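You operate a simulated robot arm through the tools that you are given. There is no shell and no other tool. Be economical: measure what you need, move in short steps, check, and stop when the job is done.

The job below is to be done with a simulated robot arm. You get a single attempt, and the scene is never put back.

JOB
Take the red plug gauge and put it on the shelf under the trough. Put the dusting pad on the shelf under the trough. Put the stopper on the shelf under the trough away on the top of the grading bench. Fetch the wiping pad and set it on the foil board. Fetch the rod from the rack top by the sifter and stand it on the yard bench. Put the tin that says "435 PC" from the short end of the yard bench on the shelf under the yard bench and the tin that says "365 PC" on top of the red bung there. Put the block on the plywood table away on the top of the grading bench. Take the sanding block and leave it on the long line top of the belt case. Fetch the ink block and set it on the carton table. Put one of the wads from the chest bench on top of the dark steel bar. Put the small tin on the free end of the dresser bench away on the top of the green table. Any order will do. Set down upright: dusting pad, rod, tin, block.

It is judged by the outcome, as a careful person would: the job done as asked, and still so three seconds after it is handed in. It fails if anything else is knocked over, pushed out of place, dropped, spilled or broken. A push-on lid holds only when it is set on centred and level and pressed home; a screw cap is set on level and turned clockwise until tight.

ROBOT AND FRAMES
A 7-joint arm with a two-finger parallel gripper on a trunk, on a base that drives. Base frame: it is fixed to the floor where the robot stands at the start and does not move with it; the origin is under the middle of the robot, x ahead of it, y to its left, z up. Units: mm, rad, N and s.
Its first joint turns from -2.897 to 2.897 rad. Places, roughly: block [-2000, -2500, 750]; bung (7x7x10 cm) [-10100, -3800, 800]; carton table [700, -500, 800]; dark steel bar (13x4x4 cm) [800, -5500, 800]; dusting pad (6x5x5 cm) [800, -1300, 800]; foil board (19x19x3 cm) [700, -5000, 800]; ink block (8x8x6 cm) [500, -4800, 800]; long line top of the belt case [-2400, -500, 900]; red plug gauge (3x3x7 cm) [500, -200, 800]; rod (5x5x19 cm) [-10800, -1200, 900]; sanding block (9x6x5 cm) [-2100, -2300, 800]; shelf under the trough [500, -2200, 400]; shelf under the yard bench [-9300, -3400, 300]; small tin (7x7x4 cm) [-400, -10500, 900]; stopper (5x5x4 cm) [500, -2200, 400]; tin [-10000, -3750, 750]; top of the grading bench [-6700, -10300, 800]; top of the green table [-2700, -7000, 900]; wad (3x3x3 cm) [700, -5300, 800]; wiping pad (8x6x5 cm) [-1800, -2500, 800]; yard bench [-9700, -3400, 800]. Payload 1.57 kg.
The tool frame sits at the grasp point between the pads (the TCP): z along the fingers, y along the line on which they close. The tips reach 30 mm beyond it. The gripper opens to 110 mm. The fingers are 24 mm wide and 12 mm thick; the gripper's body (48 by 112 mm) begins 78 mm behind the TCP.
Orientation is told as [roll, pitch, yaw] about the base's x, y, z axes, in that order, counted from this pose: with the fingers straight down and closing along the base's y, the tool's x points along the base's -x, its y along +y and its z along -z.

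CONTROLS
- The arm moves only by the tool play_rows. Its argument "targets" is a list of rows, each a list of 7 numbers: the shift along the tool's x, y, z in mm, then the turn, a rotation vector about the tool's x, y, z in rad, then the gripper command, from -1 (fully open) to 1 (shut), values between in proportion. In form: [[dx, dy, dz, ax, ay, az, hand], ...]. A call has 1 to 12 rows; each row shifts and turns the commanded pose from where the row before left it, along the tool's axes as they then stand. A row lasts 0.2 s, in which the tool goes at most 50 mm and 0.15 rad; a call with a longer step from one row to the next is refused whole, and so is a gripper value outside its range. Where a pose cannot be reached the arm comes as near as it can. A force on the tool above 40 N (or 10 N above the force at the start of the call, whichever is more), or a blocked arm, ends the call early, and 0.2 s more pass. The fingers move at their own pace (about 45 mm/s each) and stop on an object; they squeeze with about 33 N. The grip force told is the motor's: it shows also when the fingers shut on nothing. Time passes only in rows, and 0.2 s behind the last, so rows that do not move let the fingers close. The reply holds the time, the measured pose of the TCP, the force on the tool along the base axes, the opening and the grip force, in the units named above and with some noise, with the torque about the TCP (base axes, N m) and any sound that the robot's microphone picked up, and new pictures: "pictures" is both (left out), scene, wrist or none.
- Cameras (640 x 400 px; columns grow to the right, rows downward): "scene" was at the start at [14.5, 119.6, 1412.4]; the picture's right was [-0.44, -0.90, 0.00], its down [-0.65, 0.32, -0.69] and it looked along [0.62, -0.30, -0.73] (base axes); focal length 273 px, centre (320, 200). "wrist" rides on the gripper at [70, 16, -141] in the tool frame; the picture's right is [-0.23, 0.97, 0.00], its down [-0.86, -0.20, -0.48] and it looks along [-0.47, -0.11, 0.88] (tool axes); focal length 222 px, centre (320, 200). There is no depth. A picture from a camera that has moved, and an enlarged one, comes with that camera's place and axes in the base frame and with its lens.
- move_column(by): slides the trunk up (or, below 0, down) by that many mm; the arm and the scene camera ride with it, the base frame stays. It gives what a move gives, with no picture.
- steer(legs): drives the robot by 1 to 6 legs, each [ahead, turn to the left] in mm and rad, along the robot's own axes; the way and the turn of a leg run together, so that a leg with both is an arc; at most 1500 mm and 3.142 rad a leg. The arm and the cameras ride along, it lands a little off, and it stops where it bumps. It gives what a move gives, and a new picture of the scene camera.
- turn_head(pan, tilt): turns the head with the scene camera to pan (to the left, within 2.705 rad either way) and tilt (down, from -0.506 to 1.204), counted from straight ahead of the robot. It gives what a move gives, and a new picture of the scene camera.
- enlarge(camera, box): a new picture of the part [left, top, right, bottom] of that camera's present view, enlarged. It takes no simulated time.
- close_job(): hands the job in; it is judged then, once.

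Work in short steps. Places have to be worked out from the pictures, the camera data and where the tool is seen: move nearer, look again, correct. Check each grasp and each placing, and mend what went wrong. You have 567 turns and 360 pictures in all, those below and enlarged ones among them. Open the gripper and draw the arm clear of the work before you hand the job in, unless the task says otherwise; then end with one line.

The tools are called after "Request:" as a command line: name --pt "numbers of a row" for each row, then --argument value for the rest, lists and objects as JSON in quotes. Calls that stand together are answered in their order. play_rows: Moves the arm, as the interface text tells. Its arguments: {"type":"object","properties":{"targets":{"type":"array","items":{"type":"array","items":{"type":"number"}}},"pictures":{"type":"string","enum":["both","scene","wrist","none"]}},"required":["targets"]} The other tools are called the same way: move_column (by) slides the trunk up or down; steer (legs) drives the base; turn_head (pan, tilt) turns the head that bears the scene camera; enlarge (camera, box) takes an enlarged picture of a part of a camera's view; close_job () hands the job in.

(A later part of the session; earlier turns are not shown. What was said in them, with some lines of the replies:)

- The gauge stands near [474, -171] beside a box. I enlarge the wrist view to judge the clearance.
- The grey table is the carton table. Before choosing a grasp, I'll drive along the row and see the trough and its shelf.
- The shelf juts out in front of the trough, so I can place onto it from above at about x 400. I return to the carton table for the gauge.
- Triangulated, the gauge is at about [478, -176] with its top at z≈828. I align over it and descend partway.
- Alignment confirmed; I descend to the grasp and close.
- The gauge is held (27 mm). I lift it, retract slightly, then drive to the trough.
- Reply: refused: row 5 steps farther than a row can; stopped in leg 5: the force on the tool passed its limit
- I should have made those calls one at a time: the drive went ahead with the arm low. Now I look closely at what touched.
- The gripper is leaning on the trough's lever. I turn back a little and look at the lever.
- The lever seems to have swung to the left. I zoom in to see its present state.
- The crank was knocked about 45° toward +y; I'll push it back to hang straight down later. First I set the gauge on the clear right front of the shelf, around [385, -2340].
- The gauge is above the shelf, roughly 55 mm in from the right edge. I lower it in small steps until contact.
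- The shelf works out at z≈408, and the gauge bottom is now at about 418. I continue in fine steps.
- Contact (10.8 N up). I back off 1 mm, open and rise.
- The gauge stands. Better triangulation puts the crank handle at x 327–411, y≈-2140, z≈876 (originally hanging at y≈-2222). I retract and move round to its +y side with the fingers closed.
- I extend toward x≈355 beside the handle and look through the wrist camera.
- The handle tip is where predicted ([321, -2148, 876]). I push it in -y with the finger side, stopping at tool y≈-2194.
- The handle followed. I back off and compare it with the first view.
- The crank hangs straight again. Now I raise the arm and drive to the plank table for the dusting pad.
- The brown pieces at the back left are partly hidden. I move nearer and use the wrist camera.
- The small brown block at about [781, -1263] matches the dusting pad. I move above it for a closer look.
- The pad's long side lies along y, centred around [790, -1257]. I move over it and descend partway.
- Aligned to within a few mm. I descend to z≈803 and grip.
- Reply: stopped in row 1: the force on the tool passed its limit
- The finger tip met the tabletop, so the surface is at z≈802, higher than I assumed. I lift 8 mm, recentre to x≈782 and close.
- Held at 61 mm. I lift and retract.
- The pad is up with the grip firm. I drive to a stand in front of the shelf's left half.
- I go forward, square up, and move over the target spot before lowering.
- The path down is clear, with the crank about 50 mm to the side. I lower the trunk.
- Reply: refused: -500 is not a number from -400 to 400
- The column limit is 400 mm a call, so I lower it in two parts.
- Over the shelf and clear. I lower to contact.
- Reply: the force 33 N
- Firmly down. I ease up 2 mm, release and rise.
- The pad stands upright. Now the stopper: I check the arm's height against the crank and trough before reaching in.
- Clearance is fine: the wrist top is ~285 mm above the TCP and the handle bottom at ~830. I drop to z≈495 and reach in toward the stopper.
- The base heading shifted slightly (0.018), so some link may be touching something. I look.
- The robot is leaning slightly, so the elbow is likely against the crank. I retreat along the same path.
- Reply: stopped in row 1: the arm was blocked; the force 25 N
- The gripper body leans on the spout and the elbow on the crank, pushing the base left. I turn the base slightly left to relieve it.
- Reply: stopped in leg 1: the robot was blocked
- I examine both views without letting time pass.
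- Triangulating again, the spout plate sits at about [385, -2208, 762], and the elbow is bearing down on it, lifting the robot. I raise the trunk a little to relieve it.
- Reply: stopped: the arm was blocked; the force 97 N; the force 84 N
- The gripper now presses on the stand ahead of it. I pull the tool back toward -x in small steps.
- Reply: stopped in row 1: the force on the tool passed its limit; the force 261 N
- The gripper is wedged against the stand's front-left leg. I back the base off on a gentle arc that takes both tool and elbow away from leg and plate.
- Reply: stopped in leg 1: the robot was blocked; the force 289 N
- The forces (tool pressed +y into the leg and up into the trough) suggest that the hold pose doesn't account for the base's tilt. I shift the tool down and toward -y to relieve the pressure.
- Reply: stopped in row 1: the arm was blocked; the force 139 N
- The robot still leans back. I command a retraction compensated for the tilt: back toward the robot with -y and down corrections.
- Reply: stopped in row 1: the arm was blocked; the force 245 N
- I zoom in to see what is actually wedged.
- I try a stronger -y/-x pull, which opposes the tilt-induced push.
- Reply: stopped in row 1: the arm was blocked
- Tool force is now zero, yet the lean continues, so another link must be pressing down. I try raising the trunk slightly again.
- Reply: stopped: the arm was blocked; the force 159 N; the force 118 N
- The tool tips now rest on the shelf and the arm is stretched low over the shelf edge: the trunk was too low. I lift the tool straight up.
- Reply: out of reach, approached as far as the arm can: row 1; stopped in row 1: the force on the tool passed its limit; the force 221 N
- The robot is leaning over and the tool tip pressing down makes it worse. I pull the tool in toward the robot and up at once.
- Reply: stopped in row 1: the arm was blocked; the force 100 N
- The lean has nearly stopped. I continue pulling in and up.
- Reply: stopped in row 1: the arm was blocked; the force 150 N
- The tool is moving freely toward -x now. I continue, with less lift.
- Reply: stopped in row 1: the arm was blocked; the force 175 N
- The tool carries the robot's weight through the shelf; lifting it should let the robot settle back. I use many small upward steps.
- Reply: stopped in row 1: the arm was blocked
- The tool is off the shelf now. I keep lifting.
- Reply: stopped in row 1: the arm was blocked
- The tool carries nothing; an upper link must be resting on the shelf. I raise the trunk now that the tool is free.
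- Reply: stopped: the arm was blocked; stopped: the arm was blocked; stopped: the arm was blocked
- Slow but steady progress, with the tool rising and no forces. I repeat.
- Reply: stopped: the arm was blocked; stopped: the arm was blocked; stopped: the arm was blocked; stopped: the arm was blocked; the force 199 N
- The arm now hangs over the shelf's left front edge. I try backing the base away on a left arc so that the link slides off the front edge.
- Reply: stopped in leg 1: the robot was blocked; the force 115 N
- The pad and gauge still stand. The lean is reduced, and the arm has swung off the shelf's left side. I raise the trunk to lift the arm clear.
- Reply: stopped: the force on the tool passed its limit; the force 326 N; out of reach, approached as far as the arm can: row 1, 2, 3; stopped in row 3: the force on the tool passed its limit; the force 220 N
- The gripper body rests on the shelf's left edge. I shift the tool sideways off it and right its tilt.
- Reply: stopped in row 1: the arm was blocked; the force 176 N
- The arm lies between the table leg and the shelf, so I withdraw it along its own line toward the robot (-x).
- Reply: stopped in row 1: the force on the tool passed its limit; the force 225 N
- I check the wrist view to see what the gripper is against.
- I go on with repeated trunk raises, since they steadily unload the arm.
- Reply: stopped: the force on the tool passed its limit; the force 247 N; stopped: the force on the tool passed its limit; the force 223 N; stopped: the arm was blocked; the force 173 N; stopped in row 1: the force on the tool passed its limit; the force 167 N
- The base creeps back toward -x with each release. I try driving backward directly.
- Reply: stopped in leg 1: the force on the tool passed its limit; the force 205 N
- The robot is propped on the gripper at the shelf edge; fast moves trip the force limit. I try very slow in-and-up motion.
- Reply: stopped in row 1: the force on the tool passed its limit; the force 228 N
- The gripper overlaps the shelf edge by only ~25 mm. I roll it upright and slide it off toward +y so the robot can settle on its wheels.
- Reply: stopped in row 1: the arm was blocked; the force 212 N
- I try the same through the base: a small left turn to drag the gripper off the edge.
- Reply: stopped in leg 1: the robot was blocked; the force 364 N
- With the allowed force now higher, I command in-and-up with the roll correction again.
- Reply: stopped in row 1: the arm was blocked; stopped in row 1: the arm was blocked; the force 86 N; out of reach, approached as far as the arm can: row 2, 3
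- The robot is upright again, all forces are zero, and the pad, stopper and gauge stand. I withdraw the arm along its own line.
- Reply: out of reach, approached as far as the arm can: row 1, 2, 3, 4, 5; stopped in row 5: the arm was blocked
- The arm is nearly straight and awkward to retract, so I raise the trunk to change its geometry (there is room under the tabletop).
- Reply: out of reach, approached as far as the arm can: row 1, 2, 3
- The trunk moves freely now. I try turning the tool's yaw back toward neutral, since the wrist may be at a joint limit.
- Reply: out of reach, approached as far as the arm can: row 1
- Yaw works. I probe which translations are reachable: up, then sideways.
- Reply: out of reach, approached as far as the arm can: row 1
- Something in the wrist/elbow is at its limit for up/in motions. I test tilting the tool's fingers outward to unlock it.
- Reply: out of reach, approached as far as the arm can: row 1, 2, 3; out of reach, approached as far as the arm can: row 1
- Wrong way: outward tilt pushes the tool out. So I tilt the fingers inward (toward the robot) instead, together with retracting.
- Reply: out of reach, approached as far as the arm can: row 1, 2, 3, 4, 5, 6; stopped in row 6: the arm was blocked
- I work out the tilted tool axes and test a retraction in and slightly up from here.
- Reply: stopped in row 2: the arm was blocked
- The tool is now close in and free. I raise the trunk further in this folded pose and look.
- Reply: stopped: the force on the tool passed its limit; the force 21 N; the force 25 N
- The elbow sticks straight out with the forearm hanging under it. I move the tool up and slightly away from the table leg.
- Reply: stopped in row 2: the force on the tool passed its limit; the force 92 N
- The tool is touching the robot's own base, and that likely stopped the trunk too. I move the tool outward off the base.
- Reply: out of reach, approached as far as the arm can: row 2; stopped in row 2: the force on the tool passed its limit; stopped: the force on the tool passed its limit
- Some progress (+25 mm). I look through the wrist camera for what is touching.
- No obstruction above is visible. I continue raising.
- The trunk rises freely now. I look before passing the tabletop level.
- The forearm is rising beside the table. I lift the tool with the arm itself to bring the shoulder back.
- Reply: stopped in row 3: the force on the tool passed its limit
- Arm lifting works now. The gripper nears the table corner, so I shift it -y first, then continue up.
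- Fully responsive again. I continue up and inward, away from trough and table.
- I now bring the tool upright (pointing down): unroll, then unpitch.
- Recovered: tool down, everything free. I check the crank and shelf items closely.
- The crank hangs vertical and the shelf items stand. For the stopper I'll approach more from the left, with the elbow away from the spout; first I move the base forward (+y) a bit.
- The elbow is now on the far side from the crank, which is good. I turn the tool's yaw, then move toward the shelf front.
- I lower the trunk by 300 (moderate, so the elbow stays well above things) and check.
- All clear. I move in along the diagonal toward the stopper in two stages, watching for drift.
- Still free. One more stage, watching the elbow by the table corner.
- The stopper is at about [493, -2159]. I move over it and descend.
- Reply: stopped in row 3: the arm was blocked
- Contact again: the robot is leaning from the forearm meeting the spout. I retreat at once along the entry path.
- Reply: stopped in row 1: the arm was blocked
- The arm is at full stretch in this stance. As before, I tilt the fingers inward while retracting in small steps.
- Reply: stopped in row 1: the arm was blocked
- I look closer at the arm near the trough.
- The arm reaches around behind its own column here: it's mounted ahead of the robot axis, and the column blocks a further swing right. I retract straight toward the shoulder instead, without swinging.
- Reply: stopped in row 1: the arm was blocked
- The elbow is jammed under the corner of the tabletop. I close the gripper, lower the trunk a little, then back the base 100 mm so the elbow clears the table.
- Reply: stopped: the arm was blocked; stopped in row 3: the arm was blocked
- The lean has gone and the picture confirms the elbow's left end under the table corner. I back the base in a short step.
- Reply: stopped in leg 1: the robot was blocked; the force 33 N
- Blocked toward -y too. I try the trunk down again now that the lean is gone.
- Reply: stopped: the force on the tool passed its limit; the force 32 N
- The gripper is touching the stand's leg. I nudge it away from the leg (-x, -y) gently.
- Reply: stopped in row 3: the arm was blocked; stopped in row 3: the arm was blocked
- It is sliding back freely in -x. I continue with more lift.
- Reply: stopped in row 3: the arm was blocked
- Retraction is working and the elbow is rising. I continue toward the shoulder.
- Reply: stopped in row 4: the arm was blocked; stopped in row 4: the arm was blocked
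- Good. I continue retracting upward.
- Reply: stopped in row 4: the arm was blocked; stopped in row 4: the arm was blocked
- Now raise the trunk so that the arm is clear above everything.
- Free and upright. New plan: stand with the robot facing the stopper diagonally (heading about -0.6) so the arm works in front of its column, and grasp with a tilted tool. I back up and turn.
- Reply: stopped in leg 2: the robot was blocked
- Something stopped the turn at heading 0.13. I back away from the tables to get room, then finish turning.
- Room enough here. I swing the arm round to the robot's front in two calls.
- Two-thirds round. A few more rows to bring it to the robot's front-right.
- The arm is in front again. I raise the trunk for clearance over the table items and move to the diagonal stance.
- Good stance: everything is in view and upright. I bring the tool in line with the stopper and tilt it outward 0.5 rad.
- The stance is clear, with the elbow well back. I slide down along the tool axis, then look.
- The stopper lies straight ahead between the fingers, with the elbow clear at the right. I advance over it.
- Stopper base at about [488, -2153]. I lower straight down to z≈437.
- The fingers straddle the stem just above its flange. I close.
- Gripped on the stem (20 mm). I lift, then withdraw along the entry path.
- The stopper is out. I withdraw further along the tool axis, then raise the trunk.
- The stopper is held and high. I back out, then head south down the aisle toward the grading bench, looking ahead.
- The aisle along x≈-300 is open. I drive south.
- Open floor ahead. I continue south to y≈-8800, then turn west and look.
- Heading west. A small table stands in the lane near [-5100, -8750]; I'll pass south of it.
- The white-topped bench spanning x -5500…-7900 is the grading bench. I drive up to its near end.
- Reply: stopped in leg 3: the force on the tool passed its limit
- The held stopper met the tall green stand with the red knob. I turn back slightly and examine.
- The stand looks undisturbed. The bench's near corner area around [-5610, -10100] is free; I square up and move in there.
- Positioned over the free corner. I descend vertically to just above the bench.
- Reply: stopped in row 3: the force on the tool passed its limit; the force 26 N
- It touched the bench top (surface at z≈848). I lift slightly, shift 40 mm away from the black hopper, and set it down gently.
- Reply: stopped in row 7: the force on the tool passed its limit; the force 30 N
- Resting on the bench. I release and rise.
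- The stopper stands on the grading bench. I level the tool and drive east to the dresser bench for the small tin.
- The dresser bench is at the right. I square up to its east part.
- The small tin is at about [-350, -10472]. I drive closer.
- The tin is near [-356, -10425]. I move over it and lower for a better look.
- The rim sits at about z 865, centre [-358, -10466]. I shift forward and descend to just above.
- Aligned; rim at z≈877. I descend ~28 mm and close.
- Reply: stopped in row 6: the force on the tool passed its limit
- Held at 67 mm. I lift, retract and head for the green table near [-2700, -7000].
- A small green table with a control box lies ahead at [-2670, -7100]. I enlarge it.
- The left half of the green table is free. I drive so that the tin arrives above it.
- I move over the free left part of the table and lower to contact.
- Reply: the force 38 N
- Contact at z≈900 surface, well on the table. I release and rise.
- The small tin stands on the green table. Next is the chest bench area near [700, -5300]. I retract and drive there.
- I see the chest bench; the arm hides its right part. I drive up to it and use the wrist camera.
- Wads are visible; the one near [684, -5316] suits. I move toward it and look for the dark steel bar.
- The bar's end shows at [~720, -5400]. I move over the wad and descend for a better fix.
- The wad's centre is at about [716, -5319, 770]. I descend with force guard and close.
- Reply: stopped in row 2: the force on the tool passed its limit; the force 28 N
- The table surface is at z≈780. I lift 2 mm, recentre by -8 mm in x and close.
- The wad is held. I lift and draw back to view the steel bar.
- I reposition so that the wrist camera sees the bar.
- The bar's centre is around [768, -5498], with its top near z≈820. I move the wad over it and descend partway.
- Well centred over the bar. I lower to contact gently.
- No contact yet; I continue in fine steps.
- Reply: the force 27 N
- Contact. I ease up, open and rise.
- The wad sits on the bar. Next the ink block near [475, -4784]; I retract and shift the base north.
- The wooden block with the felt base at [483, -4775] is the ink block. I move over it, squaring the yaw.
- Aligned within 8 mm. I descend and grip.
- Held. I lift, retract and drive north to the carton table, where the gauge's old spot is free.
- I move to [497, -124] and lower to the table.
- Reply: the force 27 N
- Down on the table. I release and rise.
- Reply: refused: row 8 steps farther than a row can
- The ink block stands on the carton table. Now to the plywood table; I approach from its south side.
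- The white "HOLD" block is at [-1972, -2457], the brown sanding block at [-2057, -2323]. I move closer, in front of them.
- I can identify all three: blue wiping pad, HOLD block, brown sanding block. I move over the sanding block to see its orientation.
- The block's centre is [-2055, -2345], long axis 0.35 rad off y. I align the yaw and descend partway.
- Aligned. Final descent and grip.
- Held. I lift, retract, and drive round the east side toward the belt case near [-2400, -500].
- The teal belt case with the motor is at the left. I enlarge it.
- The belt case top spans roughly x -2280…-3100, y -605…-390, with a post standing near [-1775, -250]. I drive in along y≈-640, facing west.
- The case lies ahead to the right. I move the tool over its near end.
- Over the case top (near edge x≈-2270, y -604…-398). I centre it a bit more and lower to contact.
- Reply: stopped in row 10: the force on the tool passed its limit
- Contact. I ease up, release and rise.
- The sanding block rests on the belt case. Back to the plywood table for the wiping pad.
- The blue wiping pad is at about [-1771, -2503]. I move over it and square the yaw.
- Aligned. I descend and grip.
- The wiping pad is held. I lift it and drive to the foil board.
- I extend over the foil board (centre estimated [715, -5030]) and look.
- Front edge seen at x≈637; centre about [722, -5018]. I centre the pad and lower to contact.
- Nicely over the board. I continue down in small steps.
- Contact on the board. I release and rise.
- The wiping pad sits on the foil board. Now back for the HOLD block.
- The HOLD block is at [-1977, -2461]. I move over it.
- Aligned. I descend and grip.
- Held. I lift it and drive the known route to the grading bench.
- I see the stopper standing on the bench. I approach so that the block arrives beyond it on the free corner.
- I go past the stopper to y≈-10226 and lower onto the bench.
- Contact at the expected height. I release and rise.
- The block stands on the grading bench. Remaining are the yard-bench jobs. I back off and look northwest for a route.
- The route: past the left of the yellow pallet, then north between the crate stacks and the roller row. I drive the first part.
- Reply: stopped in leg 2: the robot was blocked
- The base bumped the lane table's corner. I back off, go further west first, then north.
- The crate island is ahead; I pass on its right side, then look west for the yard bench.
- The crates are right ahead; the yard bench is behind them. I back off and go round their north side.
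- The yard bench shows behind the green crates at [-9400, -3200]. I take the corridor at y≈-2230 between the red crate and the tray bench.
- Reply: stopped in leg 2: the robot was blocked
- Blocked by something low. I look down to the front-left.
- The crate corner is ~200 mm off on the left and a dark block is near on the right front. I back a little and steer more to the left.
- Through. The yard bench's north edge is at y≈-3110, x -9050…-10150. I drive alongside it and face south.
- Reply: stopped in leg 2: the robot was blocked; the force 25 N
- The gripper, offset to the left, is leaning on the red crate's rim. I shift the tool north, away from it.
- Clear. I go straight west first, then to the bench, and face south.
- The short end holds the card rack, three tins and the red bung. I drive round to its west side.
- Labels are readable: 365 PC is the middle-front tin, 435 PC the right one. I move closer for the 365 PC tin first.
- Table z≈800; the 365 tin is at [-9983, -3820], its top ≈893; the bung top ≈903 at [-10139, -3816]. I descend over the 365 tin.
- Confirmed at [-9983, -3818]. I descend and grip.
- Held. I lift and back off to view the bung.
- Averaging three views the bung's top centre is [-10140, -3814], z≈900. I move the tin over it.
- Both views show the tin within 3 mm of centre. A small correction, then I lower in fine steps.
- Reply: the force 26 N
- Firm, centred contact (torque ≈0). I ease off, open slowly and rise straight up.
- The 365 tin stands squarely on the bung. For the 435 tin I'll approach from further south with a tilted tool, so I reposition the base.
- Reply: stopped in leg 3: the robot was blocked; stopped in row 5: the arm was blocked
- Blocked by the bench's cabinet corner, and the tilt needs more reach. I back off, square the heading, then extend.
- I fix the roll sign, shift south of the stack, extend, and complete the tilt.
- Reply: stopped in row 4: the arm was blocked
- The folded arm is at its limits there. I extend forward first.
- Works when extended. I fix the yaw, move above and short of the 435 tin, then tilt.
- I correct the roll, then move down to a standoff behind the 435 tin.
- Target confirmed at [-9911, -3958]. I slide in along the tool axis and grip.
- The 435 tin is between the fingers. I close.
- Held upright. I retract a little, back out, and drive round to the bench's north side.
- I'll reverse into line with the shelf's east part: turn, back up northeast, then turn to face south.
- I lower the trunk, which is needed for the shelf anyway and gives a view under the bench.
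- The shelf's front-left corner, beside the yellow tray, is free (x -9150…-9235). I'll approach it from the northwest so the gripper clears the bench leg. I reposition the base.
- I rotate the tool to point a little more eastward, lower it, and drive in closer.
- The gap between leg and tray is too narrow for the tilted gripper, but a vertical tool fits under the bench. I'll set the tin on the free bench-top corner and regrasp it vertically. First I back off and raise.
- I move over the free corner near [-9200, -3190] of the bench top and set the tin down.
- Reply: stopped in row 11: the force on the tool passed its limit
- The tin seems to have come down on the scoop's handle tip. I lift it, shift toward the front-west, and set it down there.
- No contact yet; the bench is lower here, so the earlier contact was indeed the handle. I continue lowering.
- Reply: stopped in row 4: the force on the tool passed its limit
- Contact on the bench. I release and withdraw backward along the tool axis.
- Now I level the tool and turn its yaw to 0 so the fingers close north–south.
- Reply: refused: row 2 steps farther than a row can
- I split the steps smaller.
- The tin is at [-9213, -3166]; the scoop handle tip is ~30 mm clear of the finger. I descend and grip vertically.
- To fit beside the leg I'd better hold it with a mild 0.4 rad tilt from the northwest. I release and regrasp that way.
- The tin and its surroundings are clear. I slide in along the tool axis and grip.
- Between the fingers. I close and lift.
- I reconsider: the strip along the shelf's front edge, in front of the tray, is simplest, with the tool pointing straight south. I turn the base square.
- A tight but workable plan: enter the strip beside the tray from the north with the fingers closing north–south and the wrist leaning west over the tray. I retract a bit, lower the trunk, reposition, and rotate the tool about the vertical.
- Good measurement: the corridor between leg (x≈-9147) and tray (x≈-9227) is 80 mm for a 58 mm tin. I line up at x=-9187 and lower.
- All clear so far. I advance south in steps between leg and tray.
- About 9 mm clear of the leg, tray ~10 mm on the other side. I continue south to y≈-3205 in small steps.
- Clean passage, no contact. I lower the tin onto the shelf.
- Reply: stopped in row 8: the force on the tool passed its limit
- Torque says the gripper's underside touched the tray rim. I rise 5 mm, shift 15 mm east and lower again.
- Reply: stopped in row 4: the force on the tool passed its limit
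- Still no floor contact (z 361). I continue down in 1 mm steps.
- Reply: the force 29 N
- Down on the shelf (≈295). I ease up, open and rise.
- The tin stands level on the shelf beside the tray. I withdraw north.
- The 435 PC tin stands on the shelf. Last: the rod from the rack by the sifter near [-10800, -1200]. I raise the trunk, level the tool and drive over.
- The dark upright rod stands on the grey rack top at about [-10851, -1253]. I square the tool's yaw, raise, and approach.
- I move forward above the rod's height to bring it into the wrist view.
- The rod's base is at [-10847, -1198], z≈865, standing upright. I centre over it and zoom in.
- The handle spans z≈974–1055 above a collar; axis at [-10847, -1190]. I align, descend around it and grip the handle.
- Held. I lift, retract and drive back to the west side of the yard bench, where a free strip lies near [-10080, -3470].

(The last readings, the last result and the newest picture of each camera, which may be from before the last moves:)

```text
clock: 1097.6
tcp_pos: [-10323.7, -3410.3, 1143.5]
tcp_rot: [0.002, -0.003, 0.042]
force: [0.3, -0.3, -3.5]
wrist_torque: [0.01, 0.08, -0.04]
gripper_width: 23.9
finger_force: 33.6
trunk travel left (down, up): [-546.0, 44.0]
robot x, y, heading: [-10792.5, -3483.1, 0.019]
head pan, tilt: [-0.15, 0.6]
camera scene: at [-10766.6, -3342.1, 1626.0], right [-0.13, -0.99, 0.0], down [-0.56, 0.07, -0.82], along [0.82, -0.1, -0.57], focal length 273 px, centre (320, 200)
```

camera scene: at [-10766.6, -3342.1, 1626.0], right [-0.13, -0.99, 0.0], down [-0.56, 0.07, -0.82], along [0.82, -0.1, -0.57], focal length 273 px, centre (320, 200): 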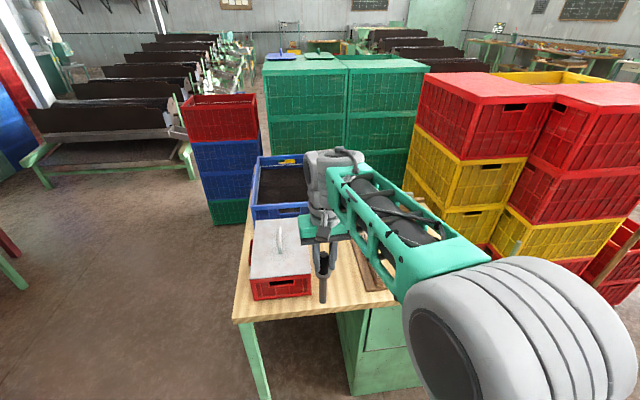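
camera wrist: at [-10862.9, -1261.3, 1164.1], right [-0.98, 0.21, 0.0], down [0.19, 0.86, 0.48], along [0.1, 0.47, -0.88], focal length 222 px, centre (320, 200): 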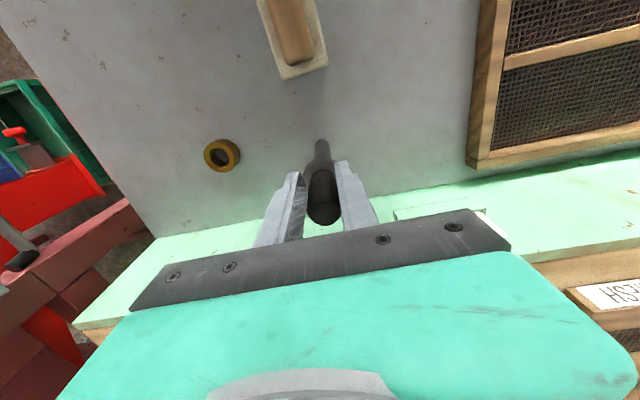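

The free strip lies between the red box and the card rack. I drive in and move over [-10080, -3490].

Request:
steer --legs '[[200, -0.019]]'

Request:
play_rows --pt "-15 -28 0 0 0 0.014 1" --pt "-15 -28 0 0 0 0.014 1" --pt "-15 -28 0 0 0 0.014 1" --pt "0 0 40 0 0 0 1" --pictures "wrist"

```text
clock: 1099.2
tcp_pos: [-10119.1, -3416.6, 1142.6]
tcp_rot: [0.001, -0.004, 0.023]
force: [-0.5, 0.0, -4.3]
wrist_torque: [-0.01, 0.1, -0.01]
gripper_width: 24.0
finger_force: 32.7
trunk travel left (down, up): [-546.0, 44.0]
robot x, y, heading: [-10592.5, -3479.8, 0.003]
head pan, tilt: [-0.15, 0.6]
camera scene: at [-10561.1, -3339.7, 1626.0], right [-0.15, -0.99, 0.0], down [-0.56, 0.08, -0.82], along [0.82, -0.12, -0.57], focal length 273 px, centre (320, 200)
```

scene: 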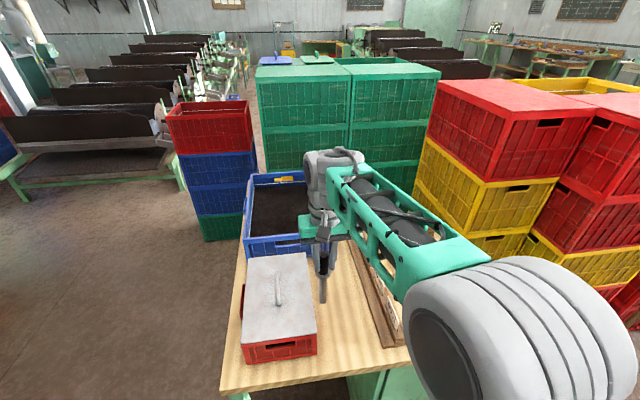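

```text
clock: 1100.2
tcp_pos: [-10073.7, -3500.3, 1100.1]
tcp_rot: [0.002, -0.003, -0.019]
force: [1.0, -0.4, -3.8]
wrist_torque: [0.02, 0.1, -0.02]
gripper_width: 23.8
finger_force: 32.3
trunk travel left (down, up): [-546.0, 44.0]
robot x, y, heading: [-10592.5, -3480.7, -0.0]
head pan, tilt: [-0.15, 0.6]
camera wrist: at [-10143.5, -3481.1, 1241.3], right [0.24, 0.97, 0.0], down [0.85, -0.22, 0.48], along [0.47, -0.12, -0.88], focal length 222 px, centre (320, 200)
```

wrist: 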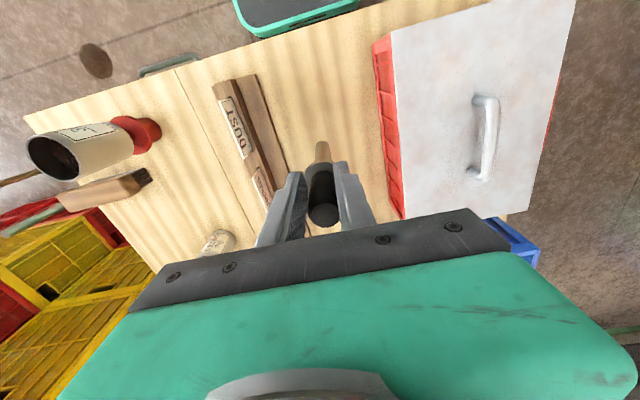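

Well placed between the rack and the box. I lower toward the bench, then slowly to contact.

Request:
play_rows --pt "0 0 40 0 0 0 1" --pt "0 0 40 0 0 0 1" --pt "0 0 25 0 0 0 1" --pt "0 0 10 0 0 0 1" --pt "0 0 6 0 0 0 1" --pt "0 0 4 0 0 0 1" --pt "0 0 3 0 0 0 1" --pt "0 0 3 0 0 0 1" --pt "0 0 3 0 0 0 1" --pictures "none"

```text
clock: 1102.2
tcp_pos: [-10074.9, -3499.3, 968.5]
tcp_rot: [0.002, -0.004, -0.019]
force: [-0.4, -0.9, 0.6]
wrist_torque: [0.02, 0.0, -0.04]
gripper_width: 0.0
finger_force: 21.0
trunk travel left (down, up): [-546.0, 44.0]
robot x, y, heading: [-10589.9, -3478.0, 0.002]
head pan, tilt: [-0.15, 0.6]
```

The gripper is empty: the rod slipped out. I look at once.

Request:
play_rows --pt "0 0 0 0 0 0 1" --pictures "both"

```text
clock: 1102.6
tcp_pos: [-10074.2, -3498.4, 969.2]
tcp_rot: [0.004, -0.003, -0.019]
force: [-0.7, -0.8, -0.2]
wrist_torque: [0.0, 0.0, -0.02]
gripper_width: 0.0
finger_force: 21.0
trunk travel left (down, up): [-546.0, 44.0]
robot x, y, heading: [-10588.4, -3483.5, 0.003]
head pan, tilt: [-0.15, 0.6]
camera scene: at [-10562.2, -3339.8, 1626.0], right [-0.15, -0.99, 0.0], down [-0.56, 0.08, -0.83], along [0.82, -0.12, -0.56], focal length 273 px, centre (320, 200)
camera wrist: at [-10143.3, -3481.1, 1110.0], right [0.25, 0.97, 0.0], down [0.85, -0.22, 0.48], along [0.47, -0.12, -0.88], focal length 222 px, centre (320, 200)
```

scene: 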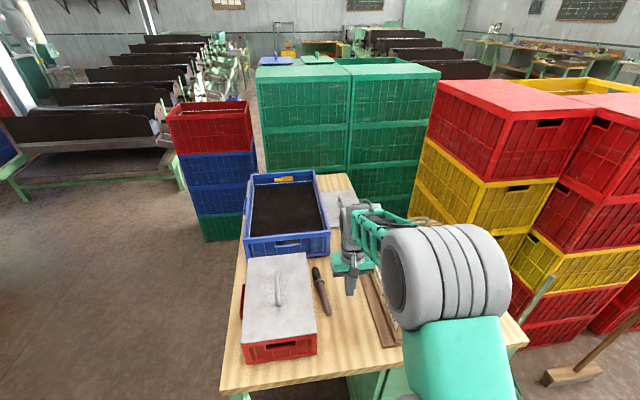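
wrist: 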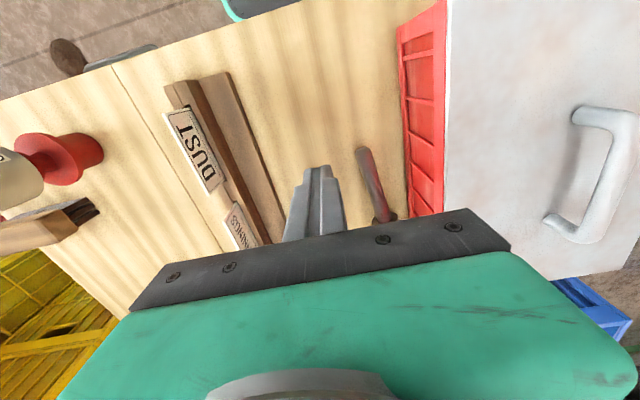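

The rod slipped down the smooth handle and lies on the bench, intact. I zoom to see its orientation.

Request:
enlarge --camera "scene" --box '[270, 230, 390, 340]'

```text
3.64 times, centred on (330, 285) of scene
camera zoom: at [-10562.2, -3339.8, 1626.0], right [-0.15, -0.99, 0.0], down [-0.56, 0.08, -0.83], along [0.82, -0.12, -0.56], focal length 992 px, centre (284, -109)
```

zoom: 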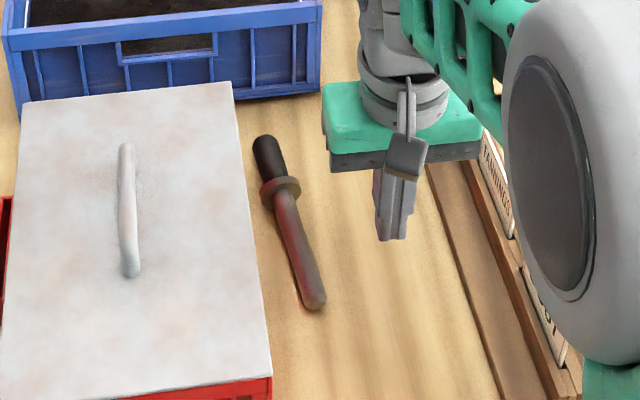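

The rod lies along x with its shaft end toward me and a collar at mid-length. I'll grip the shaft just below the collar (so it can't slip) and rotate it upright. I move for a closer view.

Request:
play_rows --pt "-25 30 -20 0 0 0 0" --pt "-25 28 0 0 0 0 0" --pt "0 0 0 0 0 -0.126 0" --pictures "wrist"

```text
clock: 1103.4
tcp_pos: [-10023.5, -3440.6, 989.3]
tcp_rot: [-0.001, -0.003, 0.108]
force: [0.6, 0.3, -0.5]
wrist_torque: [-0.01, 0.02, 0.01]
gripper_width: 55.0
finger_force: 0.0
trunk travel left (down, up): [-546.0, 44.0]
robot x, y, heading: [-10590.0, -3481.1, 0.004]
head pan, tilt: [-0.15, 0.6]
camera wrist: at [-10094.3, -3432.1, 1130.3], right [0.12, 0.99, 0.0], down [0.87, -0.11, 0.48], along [0.48, -0.06, -0.88], focal length 222 px, centre (320, 200)
```

wrist: 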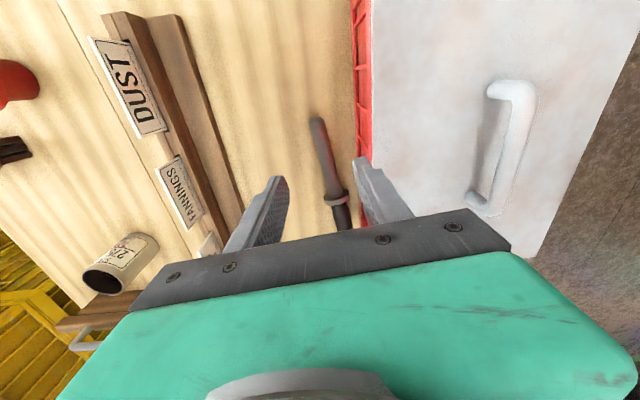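

The rod lies close to the red box, so I roll the gripper 0.4 rad to lean away from the box while gripping the shaft below the collar. I move to a standoff.

Request:
play_rows --pt "0 0 0 -0.133 0 -0.042 0.38" --pt "0 0 0 -0.133 0 0 0.38" --pt "0 0 0 -0.133 0 0 0.38" --pt "-25 -23.5 29 0 0 0 0.38" --pt "-25 -23.5 29 0 0 0 0.38" --pt "-25 -23.5 29 0 0 0 0.38" --pictures "wrist"

```text
clock: 1104.8
tcp_pos: [-9940.7, -3462.1, 881.7]
tcp_rot: [0.399, -0.006, 0.149]
force: [0.0, -0.3, 0.1]
wrist_torque: [0.01, 0.03, 0.01]
gripper_width: 34.2
finger_force: 0.1
trunk travel left (down, up): [-546.0, 44.0]
robot x, y, heading: [-10592.1, -3479.8, 0.003]
head pan, tilt: [-0.15, 0.6]
camera wrist: at [-10003.8, -3511.0, 1017.5], right [0.09, 0.92, 0.38], down [0.9, -0.24, 0.37], along [0.43, 0.31, -0.85], focal length 222 px, centre (320, 200)
```

wrist: 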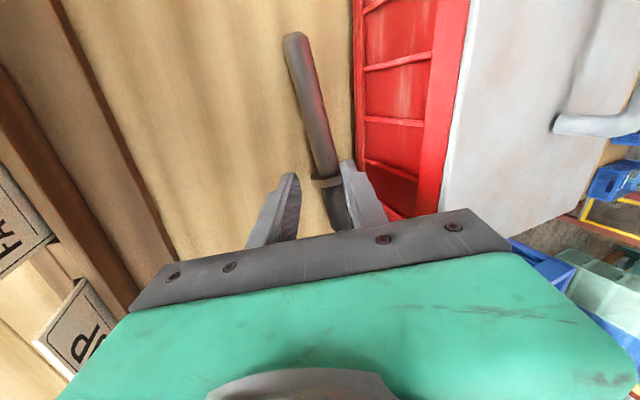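

Good alignment: the fingers straddle the shaft just before the collar. I slide in and close.

Request:
play_rows --pt "0 1 20 0 0 0 0.38" --pt "0 1 20 0 0 0 0.38" --pt "0 1 18 0 0 0 0.38" --pictures "wrist"

```text
clock: 1105.8
tcp_pos: [-9945.2, -3440.1, 839.0]
tcp_rot: [0.397, -0.016, 0.145]
force: [-11.7, -4.5, 16.4]
wrist_torque: [-0.45, 0.54, -0.12]
gripper_width: 32.0
finger_force: 0.0
trunk travel left (down, up): [-546.0, 44.0]
robot x, y, heading: [-10594.6, -3482.9, -0.008]
head pan, tilt: [-0.15, 0.6]
stopped in row 3: the force on the tool passed its limit (the readings are from after the stop); the commanded pose is now the measured one
camera wrist: at [-10010.1, -3489.3, 973.2], right [0.09, 0.92, 0.38], down [0.89, -0.24, 0.38], along [0.44, 0.31, -0.84], focal length 222 px, centre (320, 200)
```

wrist: 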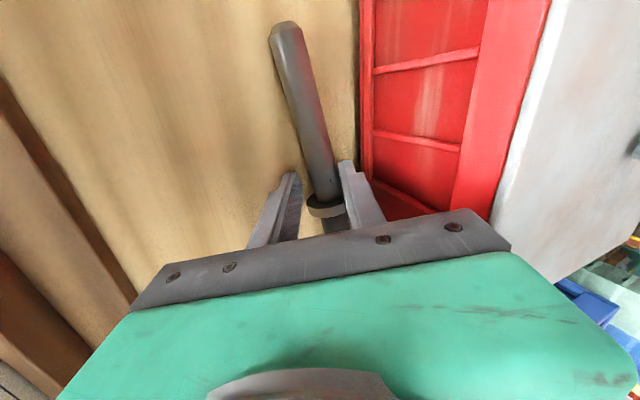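

The lower fingertip touches the bench (surface ≈800 here), so the rod lies within the pads. I lift 2 mm and close.

Request:
play_rows --pt "0 0 -2 0 0 0 0.38" --pt "0 0 0 0 0 0 1" --pt "0 0 0 0 0 0 1" --pt "0 0 0 0 0 0 1" --pictures "wrist"

```text
clock: 1106.8
tcp_pos: [-9944.8, -3439.8, 837.2]
tcp_rot: [0.397, -0.011, 0.146]
force: [1.2, 0.4, -0.2]
wrist_torque: [0.05, -0.08, 0.01]
gripper_width: 21.2
finger_force: 33.5
trunk travel left (down, up): [-546.0, 44.0]
robot x, y, heading: [-10593.2, -3478.9, 0.005]
head pan, tilt: [-0.15, 0.6]
camera wrist: at [-10007.9, -3488.9, 972.2], right [0.09, 0.92, 0.38], down [0.9, -0.24, 0.38], along [0.44, 0.31, -0.85], focal length 222 px, centre (320, 200)
```

wrist: 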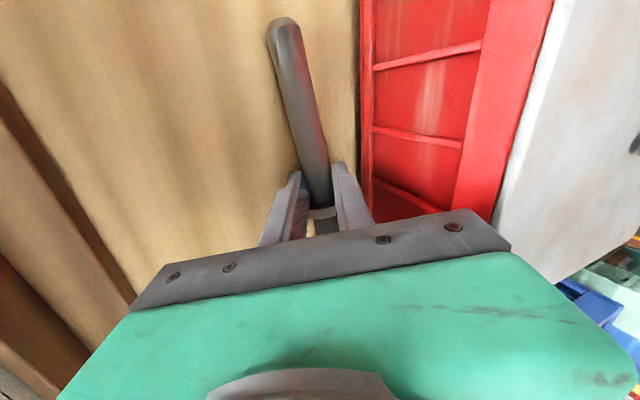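

Gripped on the shaft right below the collar. I lift away from the box, retract, and unroll.

Request:
play_rows --pt "0 0 -40 0 0 0 1" --pt "0 0 -45 0 0 0 1" --pt "0 15 -45 0 0 0 1" --pt "40 0 -20 0 0 0 1" --pt "45 0 0 0 0 0 1" --pt "0 0 0 0.133 0 0 1" --pt "0 0 0 0.133 0 0 1" --pt "0 0 0 0.131 0 0 1" --pictures "wrist"

```text
clock: 1108.6
tcp_pos: [-10022.0, -3497.0, 981.3]
tcp_rot: [-0.002, -0.011, 0.149]
force: [-0.3, -0.1, -3.7]
wrist_torque: [0.02, -0.03, 0.01]
gripper_width: 21.0
finger_force: 32.8
trunk travel left (down, up): [-546.0, 44.0]
robot x, y, heading: [-10592.5, -3479.5, 0.003]
head pan, tilt: [-0.15, 0.6]
camera wrist: at [-10094.4, -3489.7, 1120.4], right [0.08, 1.0, 0.0], down [0.87, -0.07, 0.49], along [0.49, -0.04, -0.87], focal length 222 px, centre (320, 200)
```

wrist: 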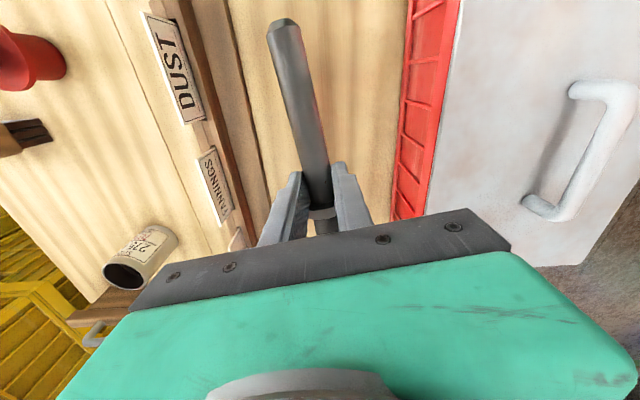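

The rod is held firmly, shaft toward me. I begin pitching it upright.

Request:
play_rows --pt "0 0 0 0 -0.13 0 1" --pt "0 0 0 0 -0.13 0 1" --pt "0 0 0 0 -0.13 0 1" --pt "0 0 0 0 -0.13 0 1" --pt "0 0 0 0 -0.13 0 1" --pt "0 0 0 0 -0.13 0 1" --pictures "none"

Request:
steer --legs '[[-200, 0]]'

```text
clock: 1110.0
tcp_pos: [-10022.5, -3495.8, 981.2]
tcp_rot: [-0.003, -0.794, 0.149]
force: [1.0, 0.5, -4.1]
wrist_torque: [0.0, 0.07, -0.02]
gripper_width: 21.2
finger_force: 33.0
trunk travel left (down, up): [-546.0, 44.0]
robot x, y, heading: [-10589.3, -3477.6, -0.003]
head pan, tilt: [-0.15, 0.6]
```

```text
clock: 1111.6
tcp_pos: [-10218.7, -3496.5, 979.7]
tcp_rot: [-0.002, -0.793, 0.148]
force: [-0.1, 0.0, -3.7]
wrist_torque: [0.0, 0.05, 0.01]
gripper_width: 21.0
finger_force: 32.6
trunk travel left (down, up): [-546.0, 44.0]
robot x, y, heading: [-10787.7, -3485.4, 0.005]
head pan, tilt: [-0.15, 0.6]
camera scene: at [-10758.5, -3340.1, 1626.0], right [-0.15, -0.99, 0.0], down [-0.56, 0.08, -0.83], along [0.82, -0.12, -0.56], focal length 273 px, centre (320, 200)
```

scene: 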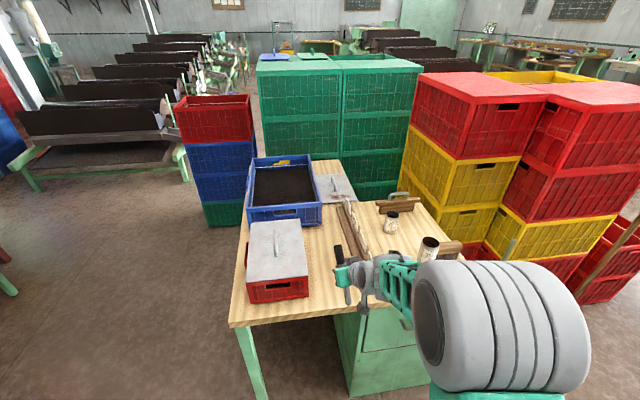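

I extend over the free strip and finish the pitch to about -1.43.

Request:
play_rows --pt "-29 -2 30 0 0 0 1" --pt "-29 -2 30 0 0 0 1" --pt "-29 -2 30 0 0 0 1" --pt "0 0 0 0 -0.128 0 1" --pt "0 0 0 0 -0.128 0 1" --pt "0 0 0 0 -0.128 0 1" --pt "0 0 0 0 -0.128 0 1" --pt "0 0 0 0 -0.128 0 1" --pictures "both"

```text
clock: 1113.4
tcp_pos: [-10093.5, -3484.4, 979.7]
tcp_rot: [-0.009, -1.436, 0.155]
force: [0.2, -0.1, -3.3]
wrist_torque: [0.01, 0.11, -0.01]
gripper_width: 21.1
finger_force: 33.4
trunk travel left (down, up): [-546.0, 44.0]
robot x, y, heading: [-10789.7, -3480.1, 0.004]
head pan, tilt: [-0.15, 0.6]
camera scene: at [-10757.5, -3340.3, 1626.1], right [-0.15, -0.99, 0.0], down [-0.56, 0.08, -0.82], along [0.82, -0.12, -0.57], focal length 273 px, centre (320, 200)
camera wrist: at [-10244.2, -3489.4, 929.2], right [-0.11, 0.97, 0.22], down [-0.33, -0.25, 0.91], along [0.94, 0.03, 0.34], focal length 222 px, centre (320, 200)
```

scene: 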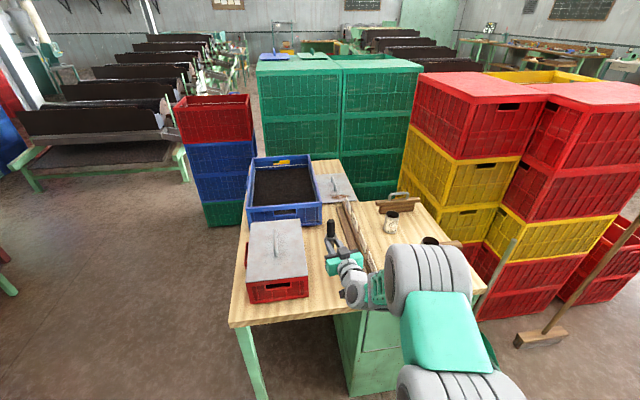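
wrist: 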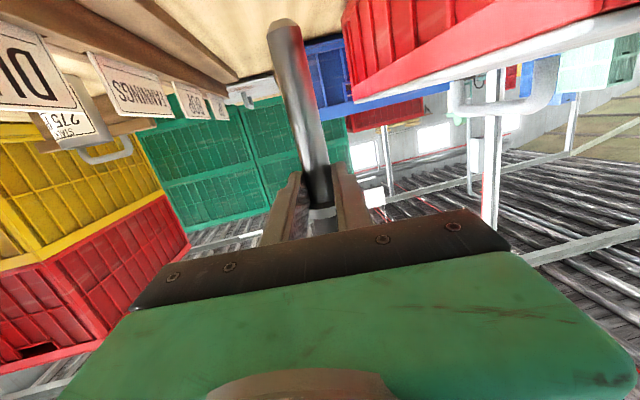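

Nearly upright. I check the vertical from the scene camera.

Request:
enlarge --camera "scene" --box '[290, 200, 390, 320]'

```text
3.33 times, centred on (340, 260) of scene
camera zoom: at [-10757.5, -3340.3, 1626.1], right [-0.15, -0.99, 0.0], down [-0.56, 0.08, -0.82], along [0.82, -0.12, -0.57], focal length 910 px, centre (253, 0)
```

zoom: 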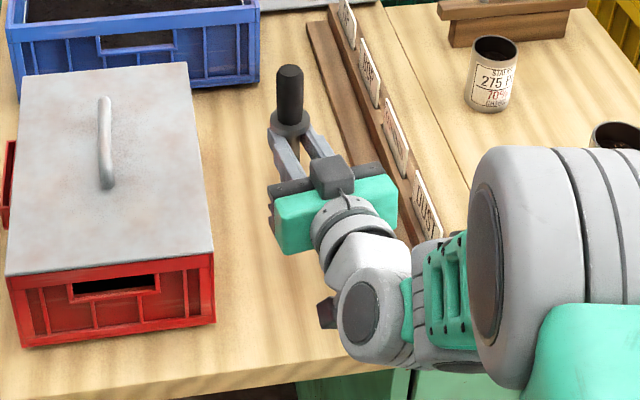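

My best estimate is a 0.04 rad residual lean; I correct it and lower the rod toward the bench.

Request:
play_rows --pt "0 0 0 0 -0.035 0 1" --pt "35 0 3.5 0 0 0 1" --pt "18 0 1.8 0 0 0 1" --pt "3 0 0.3 0 0 0 1" --pt "3 0 0.3 0 0 0 1" --pt "3 0 0.3 0 0 0 1" --pt "3 0 0.3 0 0 0 1" --pt "3 0 0.3 0 0 0 1" --pt "2 0 0.2 0 0 0 1" --pt "2 0 0.2 0 0 0 1" --pictures "wrist"

```text
clock: 1115.6
tcp_pos: [-10094.4, -3483.5, 906.8]
tcp_rot: [-0.012, -1.469, 0.158]
force: [0.8, 0.2, -4.6]
wrist_torque: [-0.05, 0.09, 0.03]
gripper_width: 21.1
finger_force: 32.9
trunk travel left (down, up): [-546.0, 44.0]
robot x, y, heading: [-10787.9, -3483.1, 0.006]
head pan, tilt: [-0.15, 0.6]
camera wrist: at [-10242.0, -3488.4, 851.0], right [-0.12, 0.97, 0.22], down [-0.36, -0.25, 0.9], along [0.93, 0.03, 0.37], focal length 222 px, centre (320, 200)
```

wrist: 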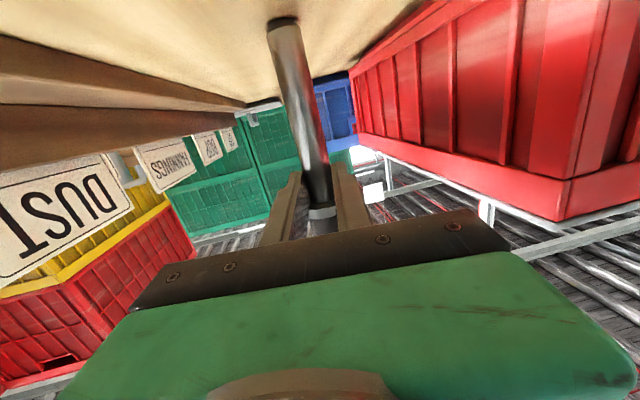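

Close to the surface now. I continue in 1.5 mm steps.

Request:
play_rows --pt "1.5 0 0.15 0 0 0 1" --pt "1.5 0 0.15 0 0 0 1" --pt "1.5 0 0.15 0 0 0 1" --pt "1.5 0 0.15 0 0 0 1" --pt "1.5 0 0.15 0 0 0 1" --pt "1.5 0 0.15 0 0 0 1" --pt "1.5 0 0.15 0 0 0 1" --pictures "none"

```text
clock: 1117.2
tcp_pos: [-10095.9, -3484.2, 898.9]
tcp_rot: [-0.02, -1.475, 0.169]
force: [-0.2, 3.4, 25.1]
wrist_torque: [0.39, -0.67, 0.17]
gripper_width: 21.4
finger_force: 33.1
trunk travel left (down, up): [-546.0, 44.0]
robot x, y, heading: [-10784.1, -3483.3, 0.0]
head pan, tilt: [-0.15, 0.6]
```

Contact. The torque puts the pressure on the far edge of the base, so the top leans slightly away. I lift 2 mm, add 0.035 rad pitch, and touch again.

Request:
play_rows --pt "-4 0 -0.4 0 0 0 1" --pt "0 0 0 0 -0.035 0 1" --pt "1.5 0 0.1 0 0 0 1" --pt "1.5 0 0.1 0 0 0 1" --pt "1.5 0 0.1 0 0 0 1" --pt "1 0 0.1 0 0 0 1" --pictures "none"

```text
clock: 1118.6
tcp_pos: [-10095.3, -3483.9, 897.6]
tcp_rot: [-0.031, -1.508, 0.177]
force: [-6.4, -0.2, 17.9]
wrist_torque: [0.06, 0.42, 0.0]
gripper_width: 21.2
finger_force: 33.3
trunk travel left (down, up): [-546.0, 44.0]
robot x, y, heading: [-10788.4, -3478.7, 0.0]
head pan, tilt: [-0.15, 0.6]
```

Now the pressure is centred under the rod: it stands flat. I relieve the side load by lifting and re-touching lightly.

Request:
play_rows --pt "-4 0 -0.25 0 0 0 1" --pt "1.5 0 0.1 0 0 0 1" --pt "1 0 0.06 0 0 0 1" --pt "0.7 0 0.04 0 0 0 1" --pictures "none"

```text
clock: 1119.6
tcp_pos: [-10096.4, -3484.4, 897.2]
tcp_rot: [-0.019, -1.506, 0.165]
force: [-6.7, -0.9, 13.3]
wrist_torque: [-0.05, 0.42, -0.03]
gripper_width: 21.2
finger_force: 32.9
trunk travel left (down, up): [-546.0, 44.0]
robot x, y, heading: [-10788.1, -3481.7, 0.001]
head pan, tilt: [-0.15, 0.6]
```

Request:
play_rows --pt "-8 0 -0.5 0 0 0 1" --pt "0 0 0 0 0 0 1" --pt "2 0 0.12 0 0 0 1" --pt "1.5 0 0.1 0 0 0 1" --pictures "none"

```text
clock: 1120.6
tcp_pos: [-10093.7, -3484.1, 900.6]
tcp_rot: [-0.016, -1.503, 0.163]
force: [-0.6, 0.1, -4.5]
wrist_torque: [0.0, 0.05, 0.01]
gripper_width: 21.0
finger_force: 32.8
trunk travel left (down, up): [-546.0, 44.0]
robot x, y, heading: [-10788.1, -3482.5, 0.006]
head pan, tilt: [-0.15, 0.6]
```

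Request:
play_rows --pt "1 0 0.06 0 0 0 1" --pt "0.8 0 0.05 0 0 0 1" --pictures "none"

```text
clock: 1121.2
tcp_pos: [-10094.2, -3484.4, 899.5]
tcp_rot: [-0.019, -1.503, 0.165]
force: [-0.7, 0.1, -3.7]
wrist_torque: [0.01, 0.08, -0.02]
gripper_width: 20.9
finger_force: 32.6
trunk travel left (down, up): [-546.0, 44.0]
robot x, y, heading: [-10790.5, -3482.4, -0.001]
head pan, tilt: [-0.15, 0.6]
```

Request:
play_rows --pt "0.8 0 0.05 0 0 0 1" --pt "0.8 0 0.05 0 0 0 1" --pictures "none"

```text
clock: 1121.8
tcp_pos: [-10094.2, -3483.1, 898.7]
tcp_rot: [-0.016, -1.504, 0.164]
force: [-0.5, -0.3, -2.6]
wrist_torque: [-0.04, 0.07, 0.03]
gripper_width: 21.1
finger_force: 33.1
trunk travel left (down, up): [-546.0, 44.0]
robot x, y, heading: [-10791.7, -3479.4, 0.004]
head pan, tilt: [-0.15, 0.6]
```

Request:
play_rows --pt "0.8 0 0.05 0 0 0 1" --pt "0.6 0 0.04 0 0 0 1" --pictures "none"

```text
clock: 1122.4
tcp_pos: [-10095.1, -3483.6, 897.0]
tcp_rot: [-0.02, -1.506, 0.165]
force: [-3.3, 0.5, 5.2]
wrist_torque: [0.05, 0.18, 0.0]
gripper_width: 21.1
finger_force: 33.1
trunk travel left (down, up): [-546.0, 44.0]
robot x, y, heading: [-10785.1, -3481.4, 0.005]
head pan, tilt: [-0.15, 0.6]
```

Light, centred contact. I open the fingers a little at a time and look.

Request:
play_rows --pt "0 0 0 0 0 0 0.56" --pt "0 0 0 0 0 0 0.5" --pt "0 0 0 0 0 0 0.4" --pt "0 0 0 0 0 0 0.3" --pictures "wrist"

```text
clock: 1123.4
tcp_pos: [-10093.6, -3484.3, 895.8]
tcp_rot: [-0.017, -1.504, 0.165]
force: [0.4, -0.1, 0.3]
wrist_torque: [0.0, 0.04, 0.01]
gripper_width: 38.2
finger_force: 0.0
trunk travel left (down, up): [-546.0, 44.0]
robot x, y, heading: [-10789.5, -3480.4, 0.005]
head pan, tilt: [-0.15, 0.6]
camera wrist: at [-10240.2, -3488.2, 835.3], right [-0.13, 0.97, 0.23], down [-0.39, -0.26, 0.89], along [0.91, 0.03, 0.41], focal length 222 px, centre (320, 200)
```

wrist: 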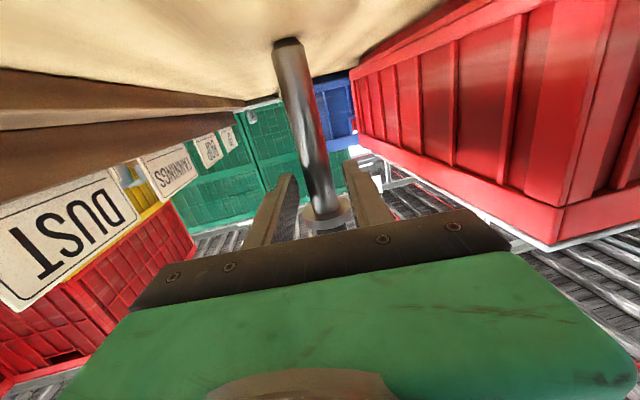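

The rod stands by itself between the open fingers. I open a bit more and withdraw slowly straight back.

Request:
play_rows --pt "0 0 0 0 0 0 0.15" --pt "0 0 0 0 0 0 0.15" --pt "0 0 -15 0 0 0 0.15" --pt "0 0 -25 0 0 0 0.15" --pt "0 0 -30 0 0 0 0.15" --pt "0 0 -30 0 0 0 0.15" --pictures "wrist"

```text
clock: 1124.8
tcp_pos: [-10193.1, -3499.1, 903.9]
tcp_rot: [-0.023, -1.505, 0.169]
force: [-0.4, -0.1, 0.0]
wrist_torque: [-0.02, 0.0, -0.03]
gripper_width: 46.9
finger_force: 0.0
trunk travel left (down, up): [-546.0, 44.0]
robot x, y, heading: [-10785.7, -3481.2, 0.001]
head pan, tilt: [-0.15, 0.6]
camera wrist: at [-10338.9, -3504.3, 842.6], right [-0.13, 0.97, 0.23], down [-0.39, -0.26, 0.89], along [0.91, 0.03, 0.41], focal length 222 px, centre (320, 200)
```

wrist: 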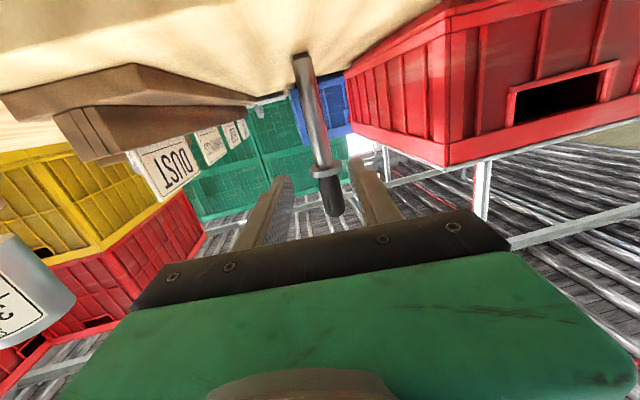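

The rod stands upright on the bench. I back the robot away and check the scene.

Request:
steer --legs '[[-300, 0]]'

Request:
enlarge --camera "scene" --box '[220, 160, 480, 320]'

```text
clock: 1126.9
tcp_pos: [-10494.8, -3500.4, 902.6]
tcp_rot: [-0.02, -1.504, 0.164]
force: [0.6, -0.4, -0.5]
wrist_torque: [0.0, -0.01, 0.0]
gripper_width: 46.6
finger_force: 0.1
trunk travel left (down, up): [-546.0, 44.0]
robot x, y, heading: [-11091.8, -3481.5, -0.003]
head pan, tilt: [-0.15, 0.6]
camera scene: at [-11060.9, -3340.4, 1626.1], right [-0.15, -0.99, 0.0], down [-0.56, 0.08, -0.83], along [0.82, -0.12, -0.56], focal length 273 px, centre (320, 200)
```

scene: 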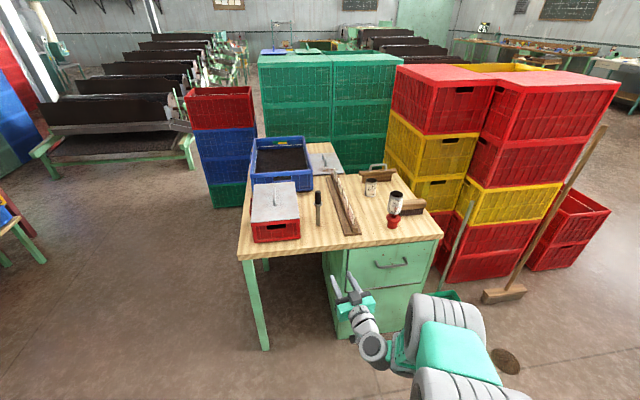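

```text
2.46 times, centred on (350, 240) of scene
camera zoom: at [-11060.9, -3340.4, 1626.1], right [-0.15, -0.99, 0.0], down [-0.56, 0.08, -0.83], along [0.82, -0.12, -0.56], focal length 672 px, centre (246, 102)
```

zoom: 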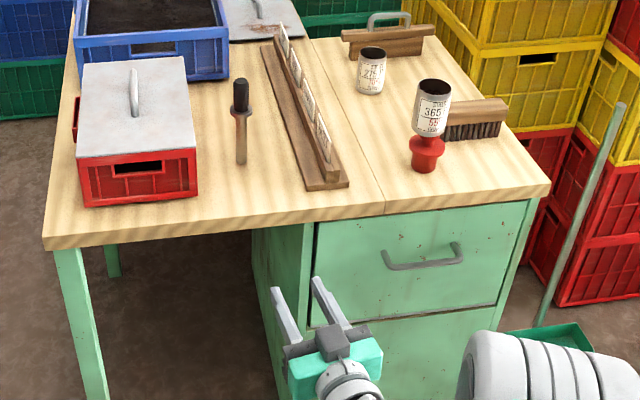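

The rod stands, the 365 PC tin is on the bung, and everything is in place. I open the gripper fully and hand in.

Request:
play_rows --pt "0 0 -20 0 0 0 -1" --pt "0 0 0 0 0 0 -1" --pt "0 0 0 0 0 0 -1" --pictures "none"

Request:
close_job

```text
clock: 1127.7
tcp_pos: [-10514.7, -3503.2, 904.1]
tcp_rot: [-0.018, -1.503, 0.166]
force: [-0.1, -0.5, -0.8]
wrist_torque: [-0.02, 0.02, 0.0]
gripper_width: 110.2
finger_force: 0.0
trunk travel left (down, up): [-546.0, 44.0]
robot x, y, heading: [-11089.4, -3480.6, 0.001]
head pan, tilt: [-0.15, 0.6]
```

```text
The job is handed in.
```

I handed the job in with all twelve items where you asked, each seen in place after I set it down, but three things went wrong on the way: I knocked the trough's crank about 45° and pushed it back to hang straight, the robot leaned hard on the trough stand and spout while I was reaching for the stopper, and the rod slipped from the grip onto the yard bench before I stood it up.
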